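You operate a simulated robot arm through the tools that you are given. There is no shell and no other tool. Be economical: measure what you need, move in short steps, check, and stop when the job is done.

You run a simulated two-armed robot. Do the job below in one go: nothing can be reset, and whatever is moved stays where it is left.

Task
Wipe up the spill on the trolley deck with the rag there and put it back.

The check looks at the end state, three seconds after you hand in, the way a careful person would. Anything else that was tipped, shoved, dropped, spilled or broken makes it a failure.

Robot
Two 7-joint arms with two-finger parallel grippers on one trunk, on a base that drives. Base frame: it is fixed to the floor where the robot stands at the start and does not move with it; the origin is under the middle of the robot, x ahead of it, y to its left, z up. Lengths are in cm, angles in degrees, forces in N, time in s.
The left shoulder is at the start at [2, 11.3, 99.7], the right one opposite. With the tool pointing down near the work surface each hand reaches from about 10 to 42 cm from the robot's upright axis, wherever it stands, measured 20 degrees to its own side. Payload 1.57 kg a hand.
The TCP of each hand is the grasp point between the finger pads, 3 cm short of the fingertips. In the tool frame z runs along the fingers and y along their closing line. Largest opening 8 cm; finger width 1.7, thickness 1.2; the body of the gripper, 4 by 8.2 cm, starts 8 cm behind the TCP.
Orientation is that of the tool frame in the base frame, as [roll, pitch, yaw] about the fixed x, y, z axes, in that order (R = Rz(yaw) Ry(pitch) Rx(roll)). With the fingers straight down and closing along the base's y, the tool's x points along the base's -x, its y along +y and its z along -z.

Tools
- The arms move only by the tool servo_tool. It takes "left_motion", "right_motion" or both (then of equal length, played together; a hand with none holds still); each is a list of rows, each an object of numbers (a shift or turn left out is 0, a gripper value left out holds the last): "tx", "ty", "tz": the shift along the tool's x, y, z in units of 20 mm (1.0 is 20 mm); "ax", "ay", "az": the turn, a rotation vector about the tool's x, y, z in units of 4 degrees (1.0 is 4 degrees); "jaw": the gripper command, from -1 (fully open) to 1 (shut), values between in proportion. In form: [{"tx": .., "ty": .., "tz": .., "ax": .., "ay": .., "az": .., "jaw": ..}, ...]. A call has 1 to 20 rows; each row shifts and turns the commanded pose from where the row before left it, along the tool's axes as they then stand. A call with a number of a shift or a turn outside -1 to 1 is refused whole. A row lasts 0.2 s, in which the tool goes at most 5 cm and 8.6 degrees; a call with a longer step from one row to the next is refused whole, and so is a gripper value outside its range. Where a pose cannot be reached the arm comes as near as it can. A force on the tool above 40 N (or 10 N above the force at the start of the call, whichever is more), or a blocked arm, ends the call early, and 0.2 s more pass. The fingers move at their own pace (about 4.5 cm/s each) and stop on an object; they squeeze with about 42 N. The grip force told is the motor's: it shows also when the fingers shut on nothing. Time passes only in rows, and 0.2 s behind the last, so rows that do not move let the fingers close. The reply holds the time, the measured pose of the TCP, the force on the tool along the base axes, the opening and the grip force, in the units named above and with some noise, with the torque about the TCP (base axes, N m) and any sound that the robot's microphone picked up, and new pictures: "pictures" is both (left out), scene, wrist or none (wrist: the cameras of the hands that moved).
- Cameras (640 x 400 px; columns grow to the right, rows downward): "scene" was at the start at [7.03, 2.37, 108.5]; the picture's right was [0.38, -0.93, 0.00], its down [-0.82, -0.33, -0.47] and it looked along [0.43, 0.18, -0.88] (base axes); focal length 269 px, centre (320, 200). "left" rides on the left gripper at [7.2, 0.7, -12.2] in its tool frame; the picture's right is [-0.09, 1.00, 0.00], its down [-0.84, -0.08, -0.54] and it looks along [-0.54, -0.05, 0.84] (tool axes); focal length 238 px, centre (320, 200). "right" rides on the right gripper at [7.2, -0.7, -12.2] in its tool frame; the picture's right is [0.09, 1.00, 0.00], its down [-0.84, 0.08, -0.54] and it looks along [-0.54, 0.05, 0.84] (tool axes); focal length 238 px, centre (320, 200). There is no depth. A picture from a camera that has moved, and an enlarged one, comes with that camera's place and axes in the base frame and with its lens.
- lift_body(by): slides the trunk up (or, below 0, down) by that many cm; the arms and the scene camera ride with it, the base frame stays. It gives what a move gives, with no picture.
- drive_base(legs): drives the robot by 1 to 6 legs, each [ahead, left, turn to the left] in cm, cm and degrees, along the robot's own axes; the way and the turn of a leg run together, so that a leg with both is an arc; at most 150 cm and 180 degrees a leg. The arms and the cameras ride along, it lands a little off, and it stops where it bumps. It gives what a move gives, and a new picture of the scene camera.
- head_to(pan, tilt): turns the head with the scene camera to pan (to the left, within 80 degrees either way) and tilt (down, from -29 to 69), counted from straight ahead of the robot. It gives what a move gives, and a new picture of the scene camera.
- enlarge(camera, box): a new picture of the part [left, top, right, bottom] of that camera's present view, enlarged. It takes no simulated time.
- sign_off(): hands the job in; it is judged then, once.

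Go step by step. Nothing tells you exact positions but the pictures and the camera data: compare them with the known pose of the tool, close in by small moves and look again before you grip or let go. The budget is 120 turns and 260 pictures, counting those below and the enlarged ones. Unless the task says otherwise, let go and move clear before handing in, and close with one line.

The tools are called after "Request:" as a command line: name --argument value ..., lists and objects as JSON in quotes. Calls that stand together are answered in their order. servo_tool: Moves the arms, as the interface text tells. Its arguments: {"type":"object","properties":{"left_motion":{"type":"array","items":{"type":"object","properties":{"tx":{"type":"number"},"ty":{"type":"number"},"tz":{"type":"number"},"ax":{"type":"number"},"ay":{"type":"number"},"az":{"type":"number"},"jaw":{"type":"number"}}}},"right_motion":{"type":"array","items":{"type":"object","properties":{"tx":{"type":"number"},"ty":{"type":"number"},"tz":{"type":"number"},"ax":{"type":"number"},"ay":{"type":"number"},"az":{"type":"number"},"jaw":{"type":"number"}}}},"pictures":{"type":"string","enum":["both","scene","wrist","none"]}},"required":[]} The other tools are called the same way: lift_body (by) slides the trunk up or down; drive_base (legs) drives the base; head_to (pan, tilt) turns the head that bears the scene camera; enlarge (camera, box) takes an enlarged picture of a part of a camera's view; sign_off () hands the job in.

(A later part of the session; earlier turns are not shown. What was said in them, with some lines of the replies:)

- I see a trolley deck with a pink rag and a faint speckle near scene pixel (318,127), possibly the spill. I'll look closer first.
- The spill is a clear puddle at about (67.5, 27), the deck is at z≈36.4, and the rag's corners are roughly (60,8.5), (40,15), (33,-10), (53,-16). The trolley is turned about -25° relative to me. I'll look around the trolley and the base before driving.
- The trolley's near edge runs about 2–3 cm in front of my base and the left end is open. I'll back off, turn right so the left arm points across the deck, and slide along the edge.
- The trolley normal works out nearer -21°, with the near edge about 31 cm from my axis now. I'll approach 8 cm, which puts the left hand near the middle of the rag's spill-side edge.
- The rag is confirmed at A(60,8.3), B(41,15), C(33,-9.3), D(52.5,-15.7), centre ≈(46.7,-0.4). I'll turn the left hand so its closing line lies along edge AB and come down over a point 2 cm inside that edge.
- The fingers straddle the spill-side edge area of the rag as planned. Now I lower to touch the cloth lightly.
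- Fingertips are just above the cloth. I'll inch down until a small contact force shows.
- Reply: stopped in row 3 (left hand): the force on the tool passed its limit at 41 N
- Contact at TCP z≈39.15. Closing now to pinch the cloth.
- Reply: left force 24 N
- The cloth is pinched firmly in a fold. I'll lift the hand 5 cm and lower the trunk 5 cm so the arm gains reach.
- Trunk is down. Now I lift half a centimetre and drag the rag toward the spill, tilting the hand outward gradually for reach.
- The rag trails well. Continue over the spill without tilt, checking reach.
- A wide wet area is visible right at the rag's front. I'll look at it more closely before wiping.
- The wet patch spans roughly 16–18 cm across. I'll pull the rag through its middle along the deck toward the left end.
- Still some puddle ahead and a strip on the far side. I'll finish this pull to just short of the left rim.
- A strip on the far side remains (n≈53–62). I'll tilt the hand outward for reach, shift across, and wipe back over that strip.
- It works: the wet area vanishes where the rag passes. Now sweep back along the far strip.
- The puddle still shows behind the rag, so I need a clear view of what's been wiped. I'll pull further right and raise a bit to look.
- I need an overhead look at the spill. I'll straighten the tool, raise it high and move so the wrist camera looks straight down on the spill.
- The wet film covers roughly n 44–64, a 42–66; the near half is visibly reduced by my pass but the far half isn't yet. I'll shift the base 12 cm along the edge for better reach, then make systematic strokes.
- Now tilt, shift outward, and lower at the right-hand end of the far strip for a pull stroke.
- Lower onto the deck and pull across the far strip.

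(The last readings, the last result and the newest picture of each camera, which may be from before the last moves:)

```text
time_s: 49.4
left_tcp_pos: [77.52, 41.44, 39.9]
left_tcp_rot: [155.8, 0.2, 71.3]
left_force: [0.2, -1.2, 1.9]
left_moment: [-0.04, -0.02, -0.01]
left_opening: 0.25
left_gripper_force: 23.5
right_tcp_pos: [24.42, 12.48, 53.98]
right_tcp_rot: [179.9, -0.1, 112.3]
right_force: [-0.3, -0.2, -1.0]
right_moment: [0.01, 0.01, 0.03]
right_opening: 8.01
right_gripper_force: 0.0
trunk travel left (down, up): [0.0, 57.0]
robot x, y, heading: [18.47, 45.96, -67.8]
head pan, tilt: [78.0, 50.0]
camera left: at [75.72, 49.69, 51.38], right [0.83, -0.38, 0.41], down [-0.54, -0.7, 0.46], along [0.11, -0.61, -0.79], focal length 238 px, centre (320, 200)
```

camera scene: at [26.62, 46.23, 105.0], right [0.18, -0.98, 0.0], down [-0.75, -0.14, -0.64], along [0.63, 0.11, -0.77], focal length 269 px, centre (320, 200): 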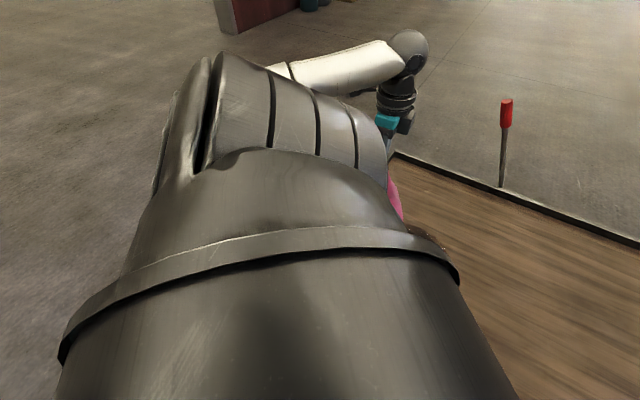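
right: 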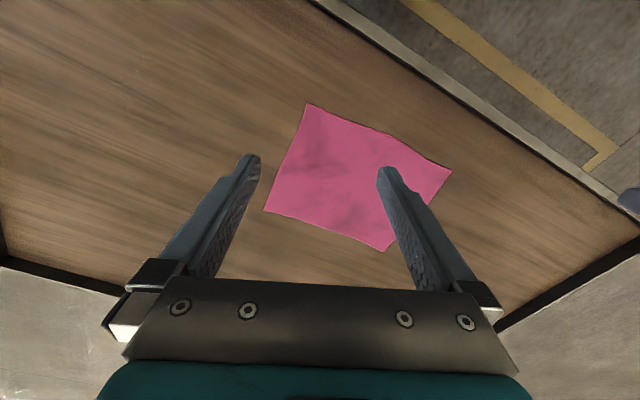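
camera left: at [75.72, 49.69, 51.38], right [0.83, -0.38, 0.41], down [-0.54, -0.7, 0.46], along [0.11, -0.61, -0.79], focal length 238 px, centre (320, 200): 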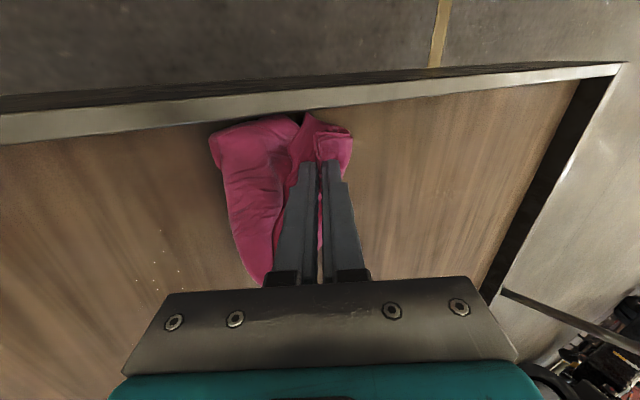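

Now zig-zag: shift 4 cm toward me and sweep back to the right.

Request:
servo_tool --left_motion '[{"ty": -0.914, "tz": -0.407, "tx": -0.3}, {"ty": -0.914, "tz": -0.407, "tx": -0.3}, {"tx": -1}, {"tx": -1}, {"tx": -1}, {"tx": -1}, {"tx": -1}, {"tx": -1}, {"tx": -1}, {"tx": -1}, {"tx": -1}, {"tx": -1}, {"tx": -1}, {"tx": -1}, {"tx": -1}, {"tx": -1}, {}]' --pictures "wrist"

```text
time_s: 53.0
left_tcp_pos: [64.43, 15.17, 39.85]
left_tcp_rot: [155.8, 0.0, 71.2]
left_force: [-0.6, 0.1, 0.2]
left_moment: [0.03, 0.02, 0.05]
left_opening: 0.26
left_gripper_force: 24.1
right_tcp_pos: [24.45, 12.51, 54.15]
right_tcp_rot: [180.0, 0.0, 112.2]
right_force: [0.7, -0.9, 0.1]
right_moment: [-0.02, 0.02, 0.01]
right_opening: 7.99
right_gripper_force: 0.0
trunk travel left (down, up): [0.0, 57.0]
robot x, y, heading: [18.82, 45.79, -67.7]
head pan, tilt: [78.0, 50.0]
camera left: at [62.63, 23.35, 51.4], right [0.83, -0.38, 0.41], down [-0.54, -0.7, 0.46], along [0.11, -0.61, -0.79], focal length 238 px, centre (320, 200)
```

left: 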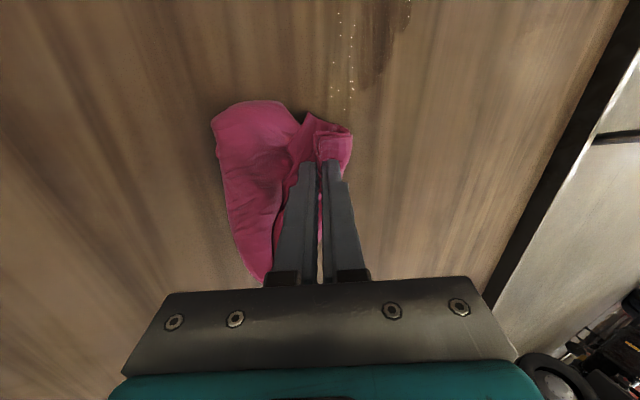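

Much of the patch is gone; the remainder lies at n≈58–63. I'll tilt a little more, shift 8 cm outward and pull again.

Request:
servo_tool --left_motion '[{"tz": -0.3, "ax": -1}, {"ax": -1}, {"ty": 0.848, "tz": 0.53}, {"ty": 0.848, "tz": 0.53}, {"ty": 0.848, "tz": 0.53}, {"ty": 0.848, "tz": 0.53}, {"tx": 1}, {"tx": 1}, {"tx": 1}, {"tx": 1}, {}]' --pictures "wrist"

```text
time_s: 55.4
left_tcp_pos: [74.51, 19.95, 40.48]
left_tcp_rot: [148.0, 0.1, 71.4]
left_force: [-0.1, -1.2, -0.5]
left_moment: [-0.01, 0.04, -0.05]
left_opening: 0.29
left_gripper_force: 24.0
right_tcp_pos: [24.58, 12.34, 54.12]
right_tcp_rot: [180.0, 0.0, 112.1]
right_force: [-0.8, 0.5, 0.3]
right_moment: [0.0, -0.03, 0.02]
right_opening: 7.99
right_gripper_force: 0.1
trunk travel left (down, up): [0.0, 57.0]
robot x, y, heading: [18.51, 45.78, -67.7]
head pan, tilt: [78.0, 50.0]
camera left: at [71.27, 28.74, 51.29], right [0.77, -0.36, 0.53], down [-0.6, -0.68, 0.42], along [0.21, -0.64, -0.74], focal length 238 px, centre (320, 200)
```

left: 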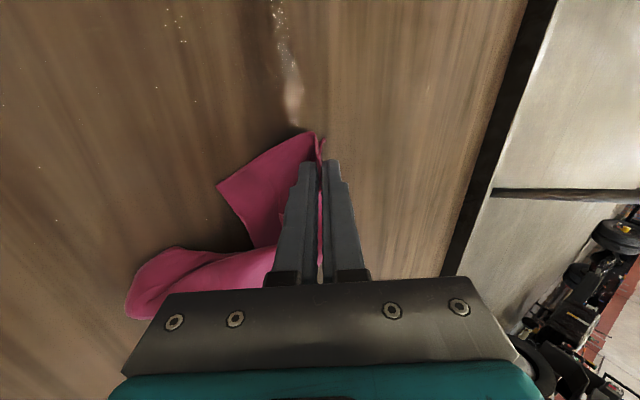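

Reach is fine. Lower to the deck, back up 4 cm, and pull through.

Request:
servo_tool --left_motion '[{"tz": 0.3, "ty": -0.18}, {"tx": -1}, {"tx": -1}, {"tx": 1}, {"tx": 1}, {"tx": 1}, {"tx": 1}, {"tx": 1}, {"tx": 1}, {"tx": 1}, {"tx": 1}, {"tx": 1}, {"tx": 1}, {"tx": 1}, {"tx": 1}, {}]' --pictures "wrist"

```text
time_s: 58.8
left_tcp_pos: [80.79, 39.14, 39.78]
left_tcp_rot: [147.9, 0.0, 71.4]
left_force: [-0.2, 0.5, 0.1]
left_moment: [-0.02, 0.04, 0.0]
left_opening: 0.25
left_gripper_force: 23.7
right_tcp_pos: [24.52, 12.49, 54.01]
right_tcp_rot: [-180.0, 0.0, 112.3]
right_force: [-0.2, -0.3, 0.2]
right_moment: [-0.02, 0.03, 0.01]
right_opening: 8.0
right_gripper_force: 0.0
trunk travel left (down, up): [0.0, 57.0]
robot x, y, heading: [18.92, 46.02, -68.0]
head pan, tilt: [78.0, 50.0]
camera left: at [77.53, 47.9, 50.55], right [0.77, -0.36, 0.53], down [-0.6, -0.68, 0.42], along [0.21, -0.64, -0.74], focal length 238 px, centre (320, 200)
```

left: 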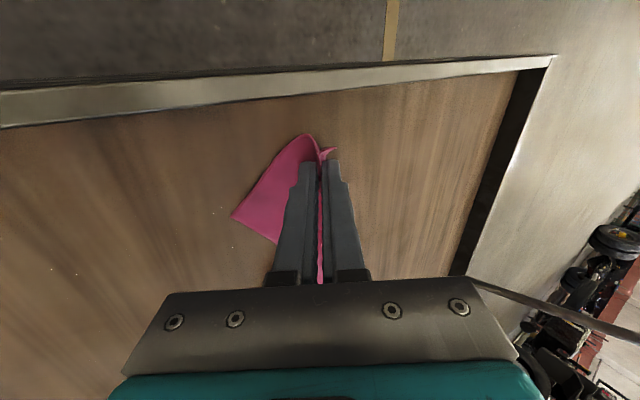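

Now serpentine strokes with 4 cm spacing back across the patch.

Request:
servo_tool --left_motion '[{"ty": -0.848, "tz": -0.53}, {"ty": -0.848, "tz": -0.53}, {"tx": -1}, {"tx": -1}, {"tx": -1}, {"tx": -1}, {"tx": -1}, {"tx": -1}, {"tx": -1}, {"tx": -1}, {"tx": -1}, {"tx": -1}, {"tx": -1}, {"tx": -1}, {"tx": -1}, {}]' --pictures "wrist"

Request:
servo_tool --left_motion '[{"ty": -0.848, "tz": -0.53}, {"ty": -0.848, "tz": -0.53}, {"ty": -0.848, "tz": -0.53}, {"tx": 1}, {"tx": 1}, {"tx": 1}, {"tx": 1}, {"tx": 1}, {"tx": 1}, {"tx": 1}, {"tx": 1}, {"tx": 1}, {"tx": 1}, {"tx": 1}, {"tx": 1}, {"tx": 1}, {}]' --pictures "none"

Request:
servo_tool --left_motion '[{"ty": -0.848, "tz": -0.53}, {"ty": -0.848, "tz": -0.53}, {"tx": -1}, {"tx": -1}, {"tx": -1}, {"tx": -1}, {"tx": -1}, {"tx": -1}, {"tx": -1}, {"tx": -1}, {"tx": -1}, {"tx": -1}, {"tx": -1}, {"tx": -1}, {"tx": -1}, {"tx": -1}, {}]' --pictures "wrist"

```text
time_s: 62.2
left_tcp_pos: [68.7, 15.68, 39.72]
left_tcp_rot: [147.9, 0.0, 71.3]
left_force: [0.0, -0.9, 2.3]
left_moment: [0.03, 0.05, 0.01]
left_opening: 0.26
left_gripper_force: 23.6
right_tcp_pos: [24.56, 12.46, 54.1]
right_tcp_rot: [180.0, 0.0, 112.2]
right_force: [0.2, 0.2, -0.4]
right_moment: [0.01, -0.01, 0.0]
right_opening: 7.98
right_gripper_force: 0.0
trunk travel left (down, up): [0.0, 57.0]
robot x, y, heading: [18.43, 45.57, -67.5]
head pan, tilt: [78.0, 50.0]
camera left: at [65.4, 24.35, 50.53], right [0.77, -0.36, 0.53], down [-0.6, -0.68, 0.42], along [0.21, -0.64, -0.74], focal length 238 px, centre (320, 200)
```

left: 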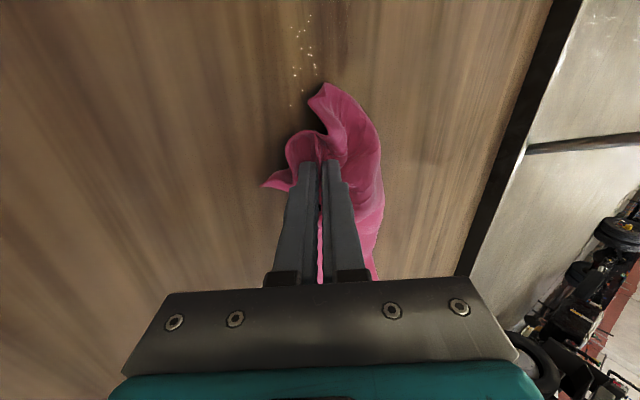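

```text
time_s: 65.8
left_tcp_pos: [71.26, 42.42, 39.67]
left_tcp_rot: [148.0, 0.1, 71.3]
left_force: [-0.5, 0.7, 0.6]
left_moment: [0.01, 0.02, -0.04]
left_opening: 0.29
left_gripper_force: 23.7
right_tcp_pos: [24.52, 12.45, 54.13]
right_tcp_rot: [-179.9, 0.0, 112.2]
right_force: [-0.8, 0.7, -0.2]
right_moment: [0.01, -0.01, -0.02]
right_opening: 8.0
right_gripper_force: 0.0
trunk travel left (down, up): [0.0, 57.0]
robot x, y, heading: [18.6, 46.0, -67.8]
head pan, tilt: [78.0, 50.0]
```

```text
time_s: 69.4
left_tcp_pos: [58.49, 16.97, 39.62]
left_tcp_rot: [147.9, 0.1, 71.3]
left_force: [-0.7, 0.3, 0.8]
left_moment: [0.04, 0.05, 0.01]
left_opening: 0.24
left_gripper_force: 24.1
right_tcp_pos: [24.6, 12.46, 54.26]
right_tcp_rot: [179.9, 0.0, 112.2]
right_force: [-0.8, -0.2, 0.3]
right_moment: [0.01, 0.0, -0.04]
right_opening: 8.03
right_gripper_force: 0.1
trunk travel left (down, up): [0.0, 57.0]
robot x, y, heading: [18.55, 45.77, -67.8]
head pan, tilt: [78.0, 50.0]
camera left: at [55.25, 25.61, 50.54], right [0.77, -0.36, 0.53], down [-0.6, -0.68, 0.42], along [0.21, -0.64, -0.74], focal length 238 px, centre (320, 200)
```

left: 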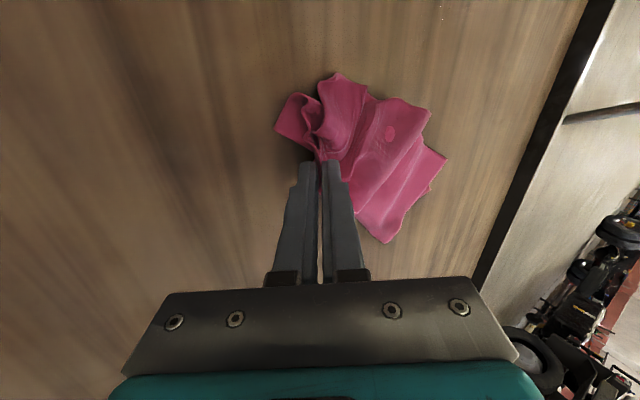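

Mostly dry now. I'll take the same high overhead look again to find leftovers.

Request:
servo_tool --left_motion '[{"tz": -1, "ax": 1}, {"tz": -1, "ax": 1}, {"tz": -1, "ax": 1}, {"tz": -1, "ax": 1}, {"tz": -1, "ax": 1}, {"tz": -1, "ax": 1}, {"tz": -1, "ax": 1}, {"tz": -1, "ax": 1}, {"tz": -1, "ty": 1}, {"tz": -1, "ty": 1}, {"tz": -1, "ty": 1}, {"tz": -1, "ty": 1}, {"tz": -1, "tx": 1}, {"tz": -1, "tx": 1}, {"tx": 1}, {"tx": 1}, {"tx": 1}, {"tx": 1}, {"tx": 1}, {}]' --pictures "wrist"

Request:
enlarge --camera "left" --box '[180, 0, 460, 180]'

```text
time_s: 73.6
left_tcp_pos: [65.71, 29.39, 66.7]
left_tcp_rot: [179.9, 0.2, 71.3]
left_force: [-0.2, 0.7, -1.0]
left_moment: [0.01, -0.04, -0.04]
left_opening: 0.27
left_gripper_force: 24.4
right_tcp_pos: [24.45, 12.45, 54.13]
right_tcp_rot: [180.0, 0.0, 112.2]
right_force: [0.5, 0.0, -0.2]
right_moment: [-0.01, 0.01, 0.0]
right_opening: 7.99
right_gripper_force: 0.1
trunk travel left (down, up): [0.0, 57.0]
robot x, y, heading: [18.74, 46.09, -67.4]
head pan, tilt: [78.0, 50.0]
camera left: at [68.75, 36.04, 79.04], right [0.91, -0.41, 0.0], down [-0.34, -0.77, 0.54], along [-0.22, -0.5, -0.84], focal length 238 px, centre (320, 200)
```

left: 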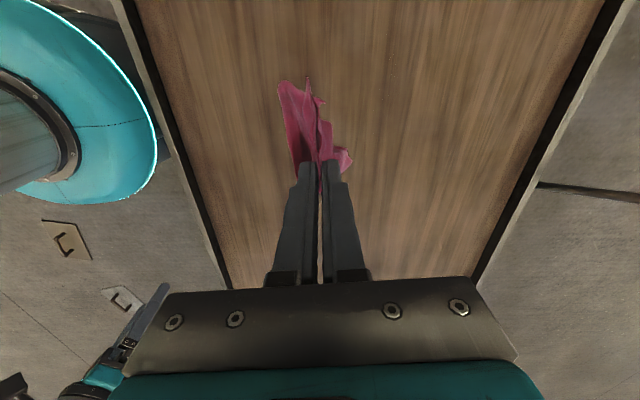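

```text
2.22 times, centred on (320, 90) of left
camera zoom: at [68.75, 36.04, 79.04], right [0.91, -0.41, 0.0], down [-0.34, -0.77, 0.54], along [-0.22, -0.5, -0.84], focal length 530 px, centre (320, 444)
```

zoom: 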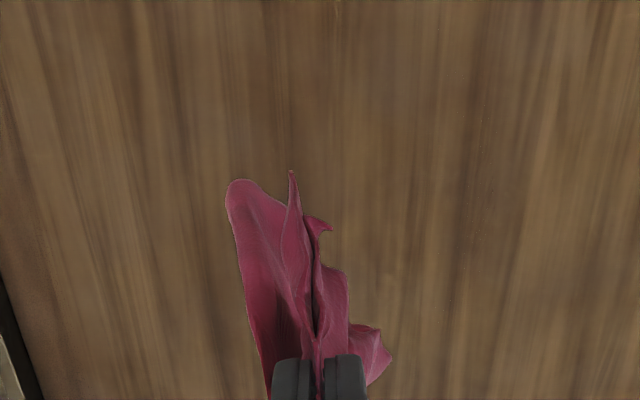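

It looks clean here. One more look 10 cm further left for the end of the patch.

Request:
servo_tool --left_motion '[{"tx": 1}, {"tx": 1}, {"tx": 1}, {"tx": 1}, {"tx": 1}, {"ty": 0.5}, {}]' --pictures "none"

Request:
enlarge --camera "left" --box '[140, 0, 540, 250]'

Request:
enlarge --camera "left" --box '[200, 80, 440, 230]'

```text
time_s: 75.2
left_tcp_pos: [70.24, 38.48, 66.86]
left_tcp_rot: [179.9, 0.1, 71.3]
left_force: [-0.6, -0.1, -0.4]
left_moment: [0.01, -0.04, -0.01]
left_opening: 0.29
left_gripper_force: 23.3
right_tcp_pos: [24.45, 12.56, 54.14]
right_tcp_rot: [180.0, 0.1, 112.2]
right_force: [-0.3, -0.5, 0.5]
right_moment: [0.03, 0.02, 0.01]
right_opening: 8.0
right_gripper_force: 0.0
trunk travel left (down, up): [0.0, 57.0]
robot x, y, heading: [18.68, 45.69, -67.8]
head pan, tilt: [78.0, 50.0]
```

```text
1.60 times, centred on (340, 125) of left
camera zoom: at [73.06, 45.14, 79.12], right [0.91, -0.41, 0.0], down [-0.34, -0.77, 0.54], along [-0.22, -0.5, -0.84], focal length 381 px, centre (288, 320)
```

zoom: 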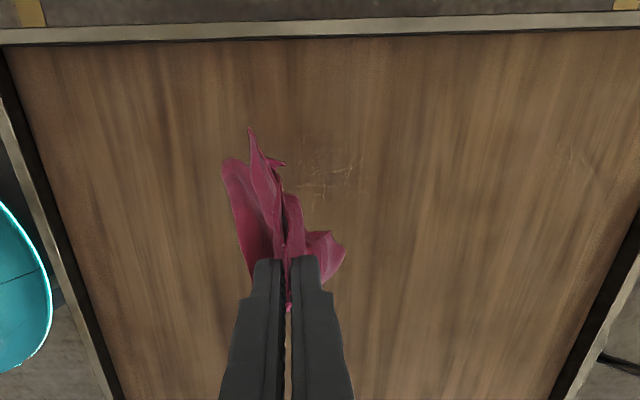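

```text
2.67 times, centred on (320, 155) of left
camera zoom: at [73.06, 45.14, 79.12], right [0.91, -0.41, 0.0], down [-0.34, -0.77, 0.54], along [-0.22, -0.5, -0.84], focal length 636 px, centre (320, 320)
```

zoom: 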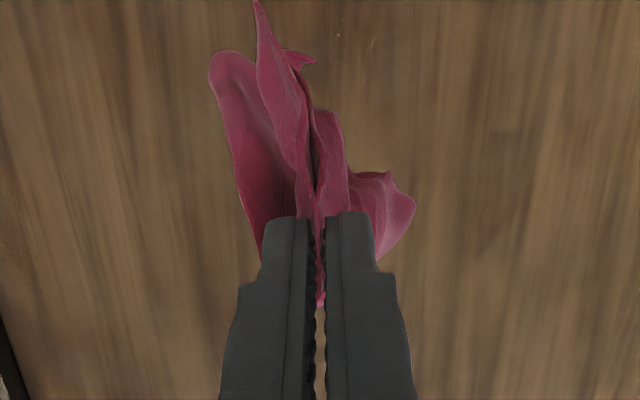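

The deck looks dry. Now I'll drive back along the edge with the rag held high and prepare to lay it down by trailing it into its original place.

Request:
drive_base --legs '[[23.4, -21.8, 0]]'

Request:
servo_tool --left_motion '[{"ty": -1, "tx": -1}, {"ty": -1, "tx": -1}, {"ty": -1, "tx": -1}, {"ty": -1, "tx": -1}, {"tx": -1}, {"tx": -1}, {"tx": -1}, {"tx": -1}, {"tx": -1}, {"tx": -1}, {"tx": -1}, {"tx": -1}, {"tx": -1}, {"tx": -1}, {}]' --pictures "wrist"

```text
time_s: 77.3
left_tcp_pos: [59.2, 8.68, 66.82]
left_tcp_rot: [179.9, 0.1, 71.8]
left_force: [-0.4, 0.4, -0.2]
left_moment: [0.01, -0.02, -0.06]
left_opening: 0.27
left_gripper_force: 24.1
right_tcp_pos: [13.62, -17.58, 54.19]
right_tcp_rot: [-179.9, -0.1, 112.6]
right_force: [-0.3, 0.2, 0.3]
right_moment: [-0.02, -0.04, 0.01]
right_opening: 8.03
right_gripper_force: 0.1
trunk travel left (down, up): [0.0, 57.0]
robot x, y, heading: [7.81, 15.58, -67.6]
head pan, tilt: [78.0, 50.0]
camera scene: at [15.62, 16.21, 105.0], right [0.18, -0.98, 0.0], down [-0.75, -0.14, -0.64], along [0.63, 0.12, -0.77], focal length 269 px, centre (320, 200)
```

scene: 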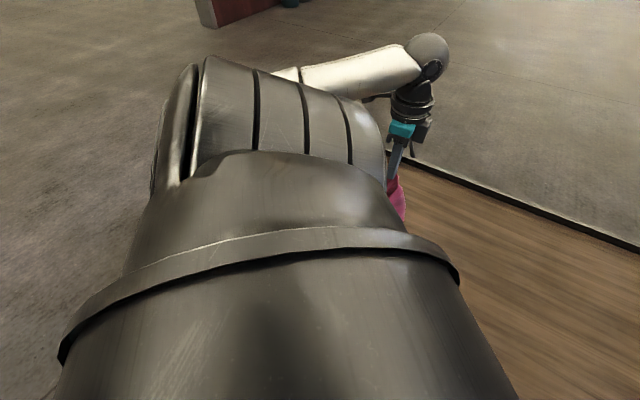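

```text
time_s: 80.5
left_tcp_pos: [42.52, -15.34, 66.98]
left_tcp_rot: [179.9, 0.2, 71.7]
left_force: [0.6, -0.7, -0.4]
left_moment: [0.02, -0.05, 0.02]
left_opening: 0.27
left_gripper_force: 23.7
right_tcp_pos: [13.7, -17.68, 54.11]
right_tcp_rot: [180.0, 0.1, 112.6]
right_force: [-0.2, 0.3, -0.1]
right_moment: [0.0, 0.01, 0.02]
right_opening: 8.0
right_gripper_force: 0.0
trunk travel left (down, up): [0.0, 57.0]
robot x, y, heading: [7.33, 15.48, -67.4]
head pan, tilt: [78.0, 50.0]
camera left: at [45.46, -8.72, 79.26], right [0.92, -0.4, 0.0], down [-0.34, -0.77, 0.54], along [-0.22, -0.5, -0.84], focal length 238 px, centre (320, 200)
```

left: 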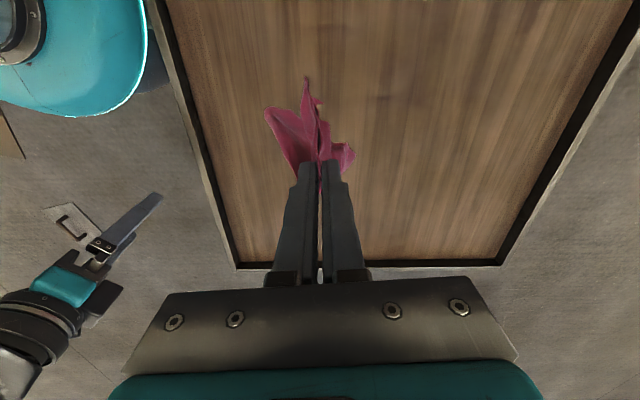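

Right behind its original place. I'll go a bit further back, lower until the cloth tail lands, and then trail it forward to lay it out.

Request:
servo_tool --left_motion '[{"tx": -1, "tz": 0.5}, {"tx": -1, "tz": 0.5}, {"tx": -1, "tz": 1}, {"tx": -1, "tz": 1}, {"tz": 1}, {"tz": 1}, {"tz": 1}, {"tz": 1}, {"tx": 0.5, "tz": 1}, {"tx": 0.5, "tz": 1}, {}]' --pictures "wrist"

```text
time_s: 82.9
left_tcp_pos: [40.87, -21.13, 48.88]
left_tcp_rot: [179.9, 0.1, 71.6]
left_force: [0.0, -0.2, 0.2]
left_moment: [-0.01, 0.01, -0.01]
left_opening: 0.27
left_gripper_force: 24.0
right_tcp_pos: [13.76, -17.53, 54.11]
right_tcp_rot: [-179.9, 0.0, 112.6]
right_force: [0.4, -0.3, -0.5]
right_moment: [0.04, 0.0, -0.01]
right_opening: 7.99
right_gripper_force: 0.1
trunk travel left (down, up): [0.0, 57.0]
robot x, y, heading: [7.96, 15.6, -67.2]
head pan, tilt: [78.0, 50.0]
camera left: at [43.87, -14.4, 61.17], right [0.92, -0.4, 0.0], down [-0.34, -0.77, 0.54], along [-0.22, -0.5, -0.84], focal length 238 px, centre (320, 200)
```

left: 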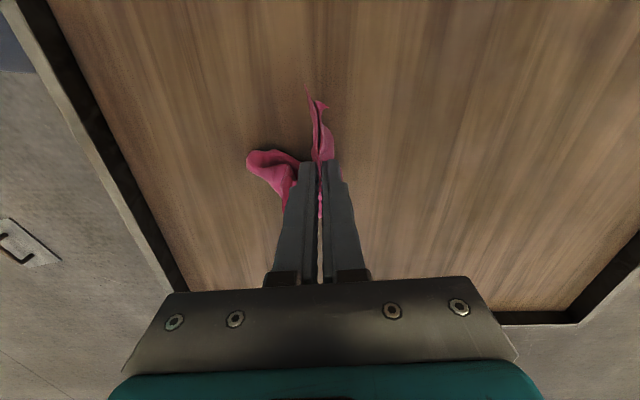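

Request:
servo_tool --left_motion '[{"tx": 0.7, "tz": 1}, {"tx": 0.7, "tz": 1}, {"tx": 0.7, "tz": 1}, {"tx": 0.8, "tz": 1}, {"tx": 1, "tz": 0.5}, {"tx": 1}, {"tx": 1}, {"tx": 1}, {"tx": 1, "ty": -0.3}, {}]' --pictures "wrist"

```text
time_s: 85.1
left_tcp_pos: [45.21, -5.96, 39.85]
left_tcp_rot: [179.9, 0.1, 71.7]
left_force: [-0.2, -1.0, 0.3]
left_moment: [0.01, -0.03, -0.03]
left_opening: 0.24
left_gripper_force: 24.1
right_tcp_pos: [13.69, -17.55, 54.11]
right_tcp_rot: [-180.0, 0.0, 112.6]
right_force: [0.2, 0.0, 0.5]
right_moment: [0.0, 0.0, -0.03]
right_opening: 7.99
right_gripper_force: 0.1
trunk travel left (down, up): [0.0, 57.0]
robot x, y, heading: [7.7, 15.68, -67.1]
head pan, tilt: [78.0, 50.0]
camera left: at [48.13, 0.74, 52.14], right [0.92, -0.4, 0.0], down [-0.34, -0.77, 0.54], along [-0.22, -0.5, -0.84], focal length 238 px, centre (320, 200)
```

left: 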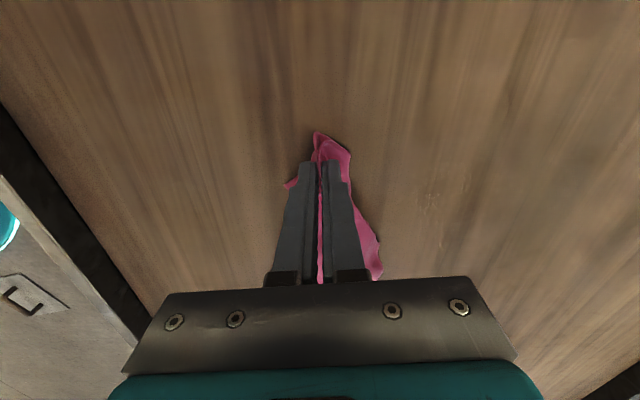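

Request:
servo_tool --left_motion '[{"tx": 1}, {"tx": 1}, {"tx": 1}, {"tx": 1}, {"tx": 1}, {"tx": 1}, {"tx": 1}, {"tx": 1}, {"tx": 0.25, "ty": -0.2}, {}]' --pictures "none"

Request:
head_to --pan 40 --tilt 66

```text
time_s: 87.3
left_tcp_pos: [50.08, 9.96, 39.88]
left_tcp_rot: [179.9, 0.1, 71.7]
left_force: [-0.1, -0.3, 0.4]
left_moment: [-0.04, -0.03, 0.0]
left_opening: 0.25
left_gripper_force: 23.9
right_tcp_pos: [13.7, -17.57, 54.12]
right_tcp_rot: [180.0, 0.0, 112.7]
right_force: [-0.4, -0.1, 0.0]
right_moment: [0.01, 0.0, 0.03]
right_opening: 8.02
right_gripper_force: 0.0
trunk travel left (down, up): [0.0, 57.0]
robot x, y, heading: [7.81, 15.62, -67.4]
head pan, tilt: [78.0, 50.0]
```

```text
time_s: 88.3
left_tcp_pos: [50.07, 9.92, 39.78]
left_tcp_rot: [179.9, 0.1, 71.7]
left_force: [0.4, 0.2, 1.6]
left_moment: [-0.04, -0.02, -0.03]
left_opening: 0.26
left_gripper_force: 23.9
right_tcp_pos: [13.63, -17.56, 54.14]
right_tcp_rot: [-180.0, 0.0, 112.6]
right_force: [0.0, -1.5, -0.4]
right_moment: [0.07, 0.0, -0.03]
right_opening: 7.97
right_gripper_force: 0.0
trunk travel left (down, up): [0.0, 57.0]
robot x, y, heading: [7.59, 16.06, -67.6]
head pan, tilt: [40.0, 66.0]
camera scene: at [13.33, 12.05, 103.08], right [-0.46, -0.89, 0.0], down [-0.81, 0.42, -0.41], along [0.36, -0.19, -0.91], focal length 269 px, centre (320, 200)
```

scene: 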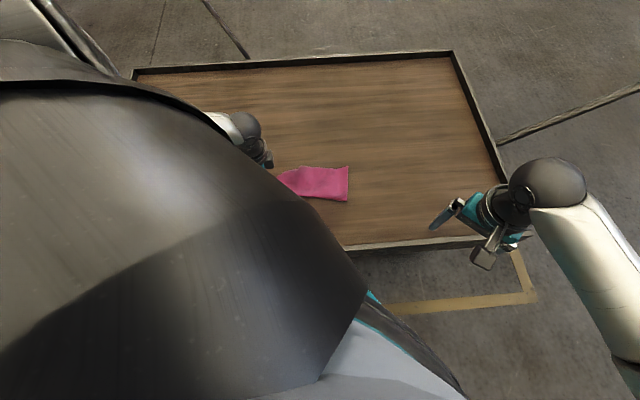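

The rag trails straight at its old place, though folded narrower. I'll release and lift off to look.

Request:
servo_tool --left_motion '[{"tz": 0.1}, {"jaw": -0.3}, {}, {}, {"tz": -1}, {"tz": -1}, {"tz": -1}, {"tz": -1}, {"tz": -1}, {"tz": -1}, {"tz": -1}, {"tz": -1}, {"tx": 1}, {"tx": 1}, {}]' --pictures "wrist"

```text
time_s: 91.5
left_tcp_pos: [51.2, 13.71, 55.63]
left_tcp_rot: [180.0, 0.2, 71.8]
left_force: [0.8, 0.0, 0.0]
left_moment: [0.02, 0.0, 0.0]
left_opening: 5.22
left_gripper_force: 0.0
right_tcp_pos: [13.72, -17.57, 54.12]
right_tcp_rot: [-179.9, 0.0, 112.5]
right_force: [1.2, -0.4, -0.6]
right_moment: [0.01, 0.01, 0.0]
right_opening: 8.0
right_gripper_force: 0.0
trunk travel left (down, up): [0.0, 57.0]
robot x, y, heading: [7.48, 16.01, -67.4]
head pan, tilt: [40.0, 66.0]
camera left: at [54.23, 20.4, 67.89], right [0.92, -0.4, 0.0], down [-0.34, -0.77, 0.54], along [-0.22, -0.5, -0.84], focal length 238 px, centre (320, 200)
```

left: 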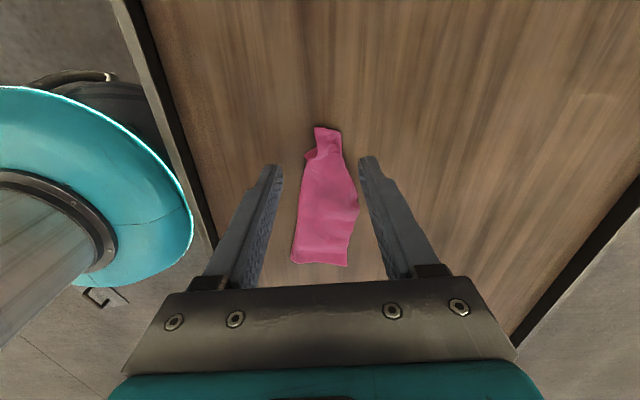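

Request:
enlarge --camera "left" --box '[240, 110, 400, 280]'

```text
2.35 times, centred on (320, 195) of left
camera zoom: at [54.23, 20.4, 67.89], right [0.92, -0.4, 0.0], down [-0.34, -0.77, 0.54], along [-0.22, -0.5, -0.84], focal length 561 px, centre (320, 212)
```

zoom: 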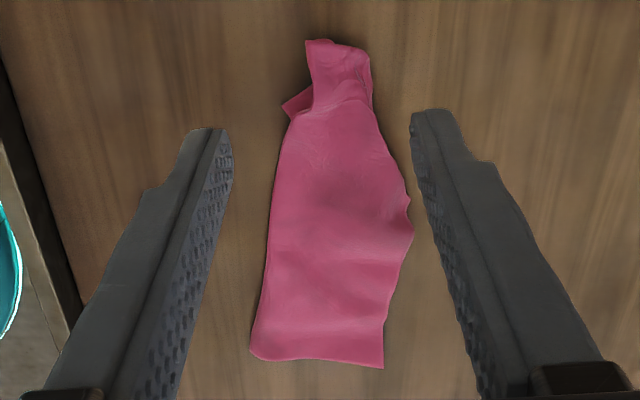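

The rag lies lengthwise on its old spot, centre ≈(45.7,-0.2) versus (46.7,-0.4) originally. Now I'll inspect the former spill area unobstructed by tilting the wrist camera toward it.

Request:
servo_tool --left_motion '[{"tz": -1}, {"tz": -1}, {"tz": -1}, {"tx": 1, "ty": 0.5}, {"tx": 1, "ty": 0.5}, {"tx": 1, "ty": 0.5}, {"tx": 1, "ty": 0.5}, {"tx": 1, "ty": 0.5}, {"ay": 1, "tx": 1}, {"ay": 1, "tx": 1}, {"ay": 1}, {"ay": 1}, {"ay": 1}, {"ay": 1}, {"ay": 1}, {}]' --pictures "wrist"

```text
time_s: 94.9
left_tcp_pos: [60.37, 25.42, 61.77]
left_tcp_rot: [179.9, -28.0, 71.8]
left_force: [-0.3, 1.2, 0.0]
left_moment: [0.0, 0.0, -0.01]
left_opening: 5.2
left_gripper_force: 0.0
right_tcp_pos: [13.72, -17.59, 54.06]
right_tcp_rot: [-180.0, 0.0, 112.6]
right_force: [-0.1, 0.2, 0.0]
right_moment: [0.0, -0.04, -0.02]
right_opening: 8.01
right_gripper_force: 0.2
trunk travel left (down, up): [0.0, 57.0]
robot x, y, heading: [7.59, 15.6, -67.1]
head pan, tilt: [40.0, 66.0]
camera left: at [61.33, 25.9, 76.02], right [0.92, -0.39, -0.04], down [-0.38, -0.92, 0.09], along [-0.07, -0.06, -1.0], focal length 238 px, centre (320, 200)
```

left: 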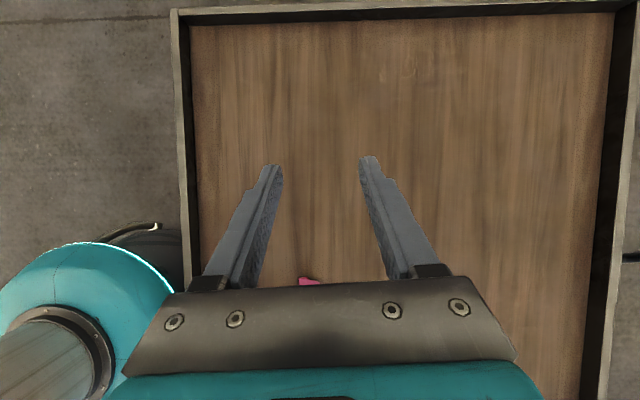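

Request:
enlarge --camera "left" --box '[260, 10, 500, 160]'

Request:
enlarge --camera "left" --box '[270, 130, 590, 300]'

```text
2.67 times, centred on (380, 85) of left
camera zoom: at [61.33, 25.9, 76.02], right [0.92, -0.39, -0.04], down [-0.38, -0.92, 0.09], along [-0.07, -0.06, -1.0], focal length 636 px, centre (160, 507)
```

zoom: 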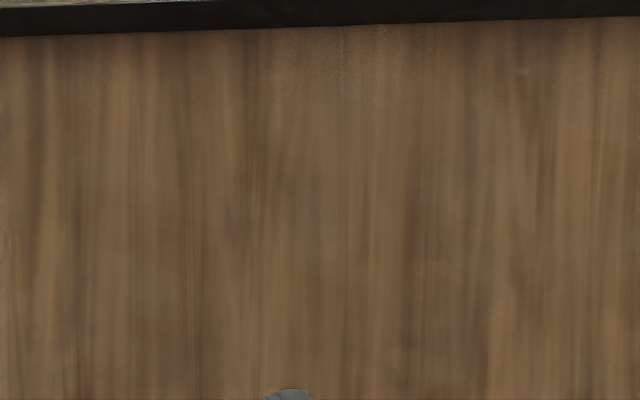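

```text
2.00 times, centred on (430, 215) of left
camera zoom: at [61.33, 25.9, 76.02], right [0.92, -0.39, -0.04], down [-0.38, -0.92, 0.09], along [-0.07, -0.06, -1.0], focal length 477 px, centre (100, 170)
```

zoom: 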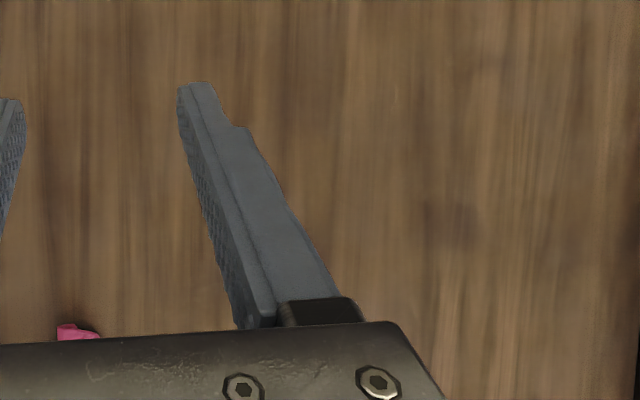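

It looks clean. A last speck was seen around (74,20) during wiping and only shows in reflection from directly above, so I'll drive along the edge and check right over it.

Request:
drive_base --legs '[[-14.6, 13.6, 0]]'

Request:
servo_tool --left_motion '[{"ty": 1}, {"ty": 1}, {"ty": 1}, {"ty": 1}, {"ty": 1}, {}]' --pictures "wrist"

Request:
enlarge --camera "left" --box '[180, 20, 500, 280]'

```text
time_s: 96.5
left_tcp_pos: [67.5, 44.1, 61.74]
left_tcp_rot: [179.9, -27.9, 71.7]
left_force: [-0.3, -0.2, -0.1]
left_moment: [0.03, -0.02, -0.01]
left_opening: 5.22
left_gripper_force: 0.1
right_tcp_pos: [20.62, 1.03, 54.12]
right_tcp_rot: [-180.0, 0.0, 112.5]
right_force: [-0.3, 0.6, -0.1]
right_moment: [0.03, 0.0, 0.0]
right_opening: 7.97
right_gripper_force: 0.1
trunk travel left (down, up): [0.0, 57.0]
robot x, y, heading: [14.88, 34.06, -67.5]
head pan, tilt: [40.0, 66.0]
camera scene: at [20.34, 30.67, 103.08], right [-0.46, -0.89, 0.0], down [-0.81, 0.42, -0.41], along [0.36, -0.19, -0.91], focal length 269 px, centre (320, 200)
```

scene: 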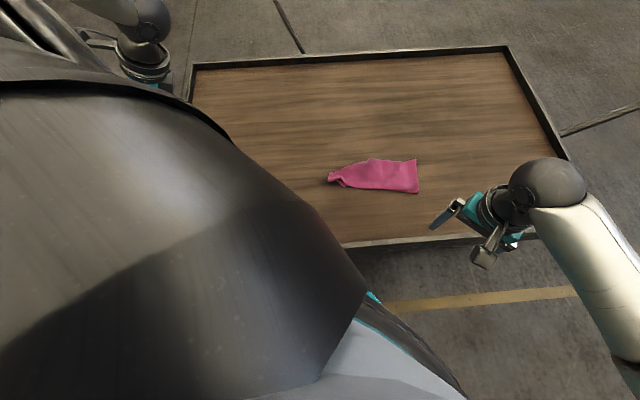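

```text
time_s: 97.9
left_tcp_pos: [77.04, 40.83, 61.81]
left_tcp_rot: [179.8, -27.9, 71.7]
left_force: [-0.1, 0.0, -1.7]
left_moment: [-0.01, 0.01, 0.03]
left_opening: 5.2
left_gripper_force: 0.1
right_tcp_pos: [20.59, 0.96, 54.05]
right_tcp_rot: [-179.9, 0.0, 112.5]
right_force: [-0.6, -0.4, 0.0]
right_moment: [-0.01, 0.04, 0.03]
right_opening: 7.98
right_gripper_force: 0.0
trunk travel left (down, up): [0.0, 57.0]
robot x, y, heading: [13.97, 34.55, -67.4]
head pan, tilt: [40.0, 66.0]
camera left: at [77.91, 41.27, 76.07], right [0.92, -0.39, -0.04], down [-0.39, -0.92, 0.09], along [-0.07, -0.06, -1.0], focal length 238 px, centre (320, 200)
```

left: 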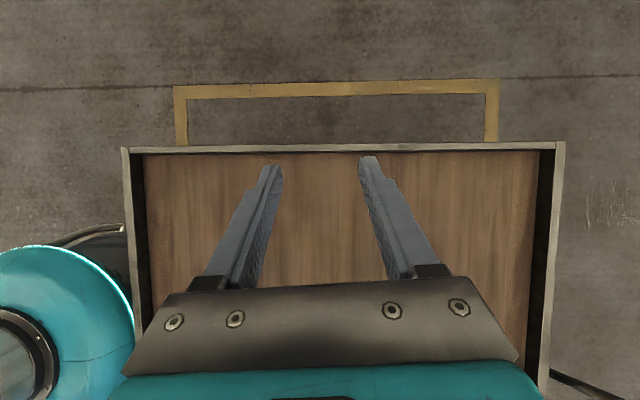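

```text
1.54 times, centred on (340, 150) of left
camera zoom: at [77.91, 41.27, 76.07], right [0.92, -0.39, -0.04], down [-0.39, -0.92, 0.09], along [-0.07, -0.06, -1.0], focal length 367 px, centre (289, 277)
```

zoom: 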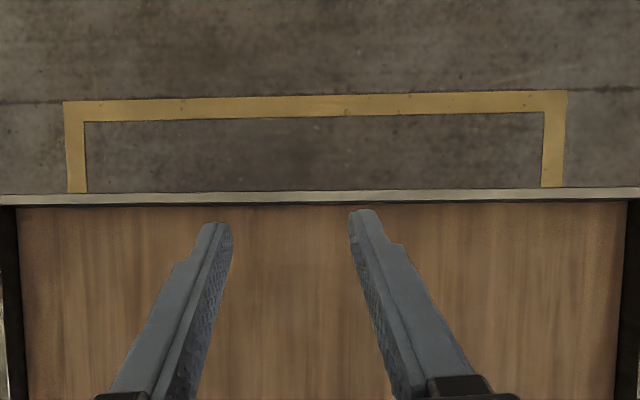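

I overshot; straighten the wrist and move back so the camera sits right above the former spill.

Request:
servo_tool --left_motion '[{"ay": -1}, {"ay": -1}, {"ay": -1}, {"ay": -1}, {"ay": -1}, {"ay": -1}, {"ay": -1}, {"tx": -1}, {"tx": -1}, {"tx": -1}, {"tx": -1}, {"tx": -1}, {"tx": -1}, {"tx": -1}, {"tx": -1}, {"tx": -1, "tz": 1}, {"tx": -1, "tz": 1}, {"tz": 1}, {}]' --pictures "wrist"

Request:
enlarge --camera "left" --box '[120, 0, 520, 250]'

```text
time_s: 101.9
left_tcp_pos: [70.83, 21.94, 55.73]
left_tcp_rot: [179.8, 0.1, 71.7]
left_force: [0.9, 0.3, 0.2]
left_moment: [0.02, -0.02, -0.01]
left_opening: 5.2
left_gripper_force: 0.1
right_tcp_pos: [20.6, 1.04, 54.12]
right_tcp_rot: [-179.9, 0.0, 112.5]
right_force: [0.0, 0.5, 0.1]
right_moment: [0.01, -0.03, 0.02]
right_opening: 8.05
right_gripper_force: 0.0
trunk travel left (down, up): [0.0, 57.0]
robot x, y, heading: [14.81, 34.47, -67.5]
head pan, tilt: [40.0, 66.0]
camera left: at [73.77, 28.57, 68.07], right [0.92, -0.4, 0.0], down [-0.34, -0.77, 0.54], along [-0.22, -0.5, -0.84], focal length 238 px, centre (320, 200)
```

left: 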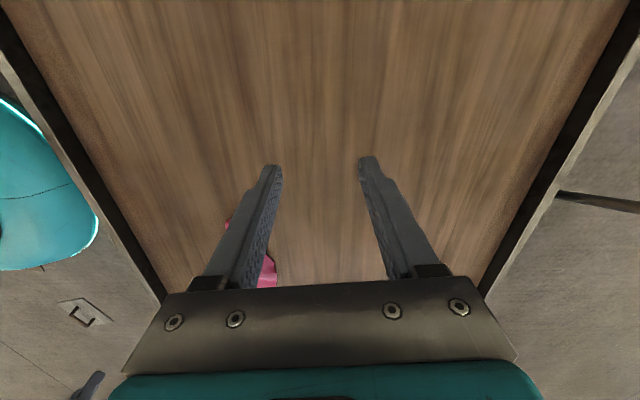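

```text
1.60 times, centred on (320, 125) of left
camera zoom: at [73.77, 28.57, 68.07], right [0.92, -0.4, 0.0], down [-0.34, -0.77, 0.54], along [-0.22, -0.5, -0.84], focal length 381 px, centre (320, 320)
```

zoom: 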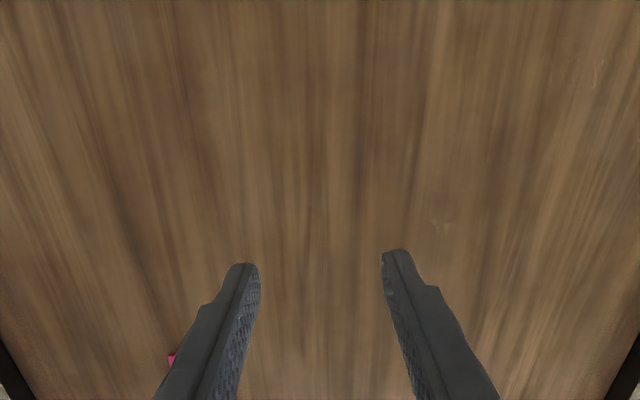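

The spot is clean with no film or specks left, the rag is released on its original spot, and the hand is well clear, so I'm handing in.

Request:
sign_off

```text
The job is handed in.
```

The spill is wiped up, and the rag is back within about 1 cm of where it started, though it now lies folded lengthwise instead of spread flat. Nothing else on the trolley was touched or moved.
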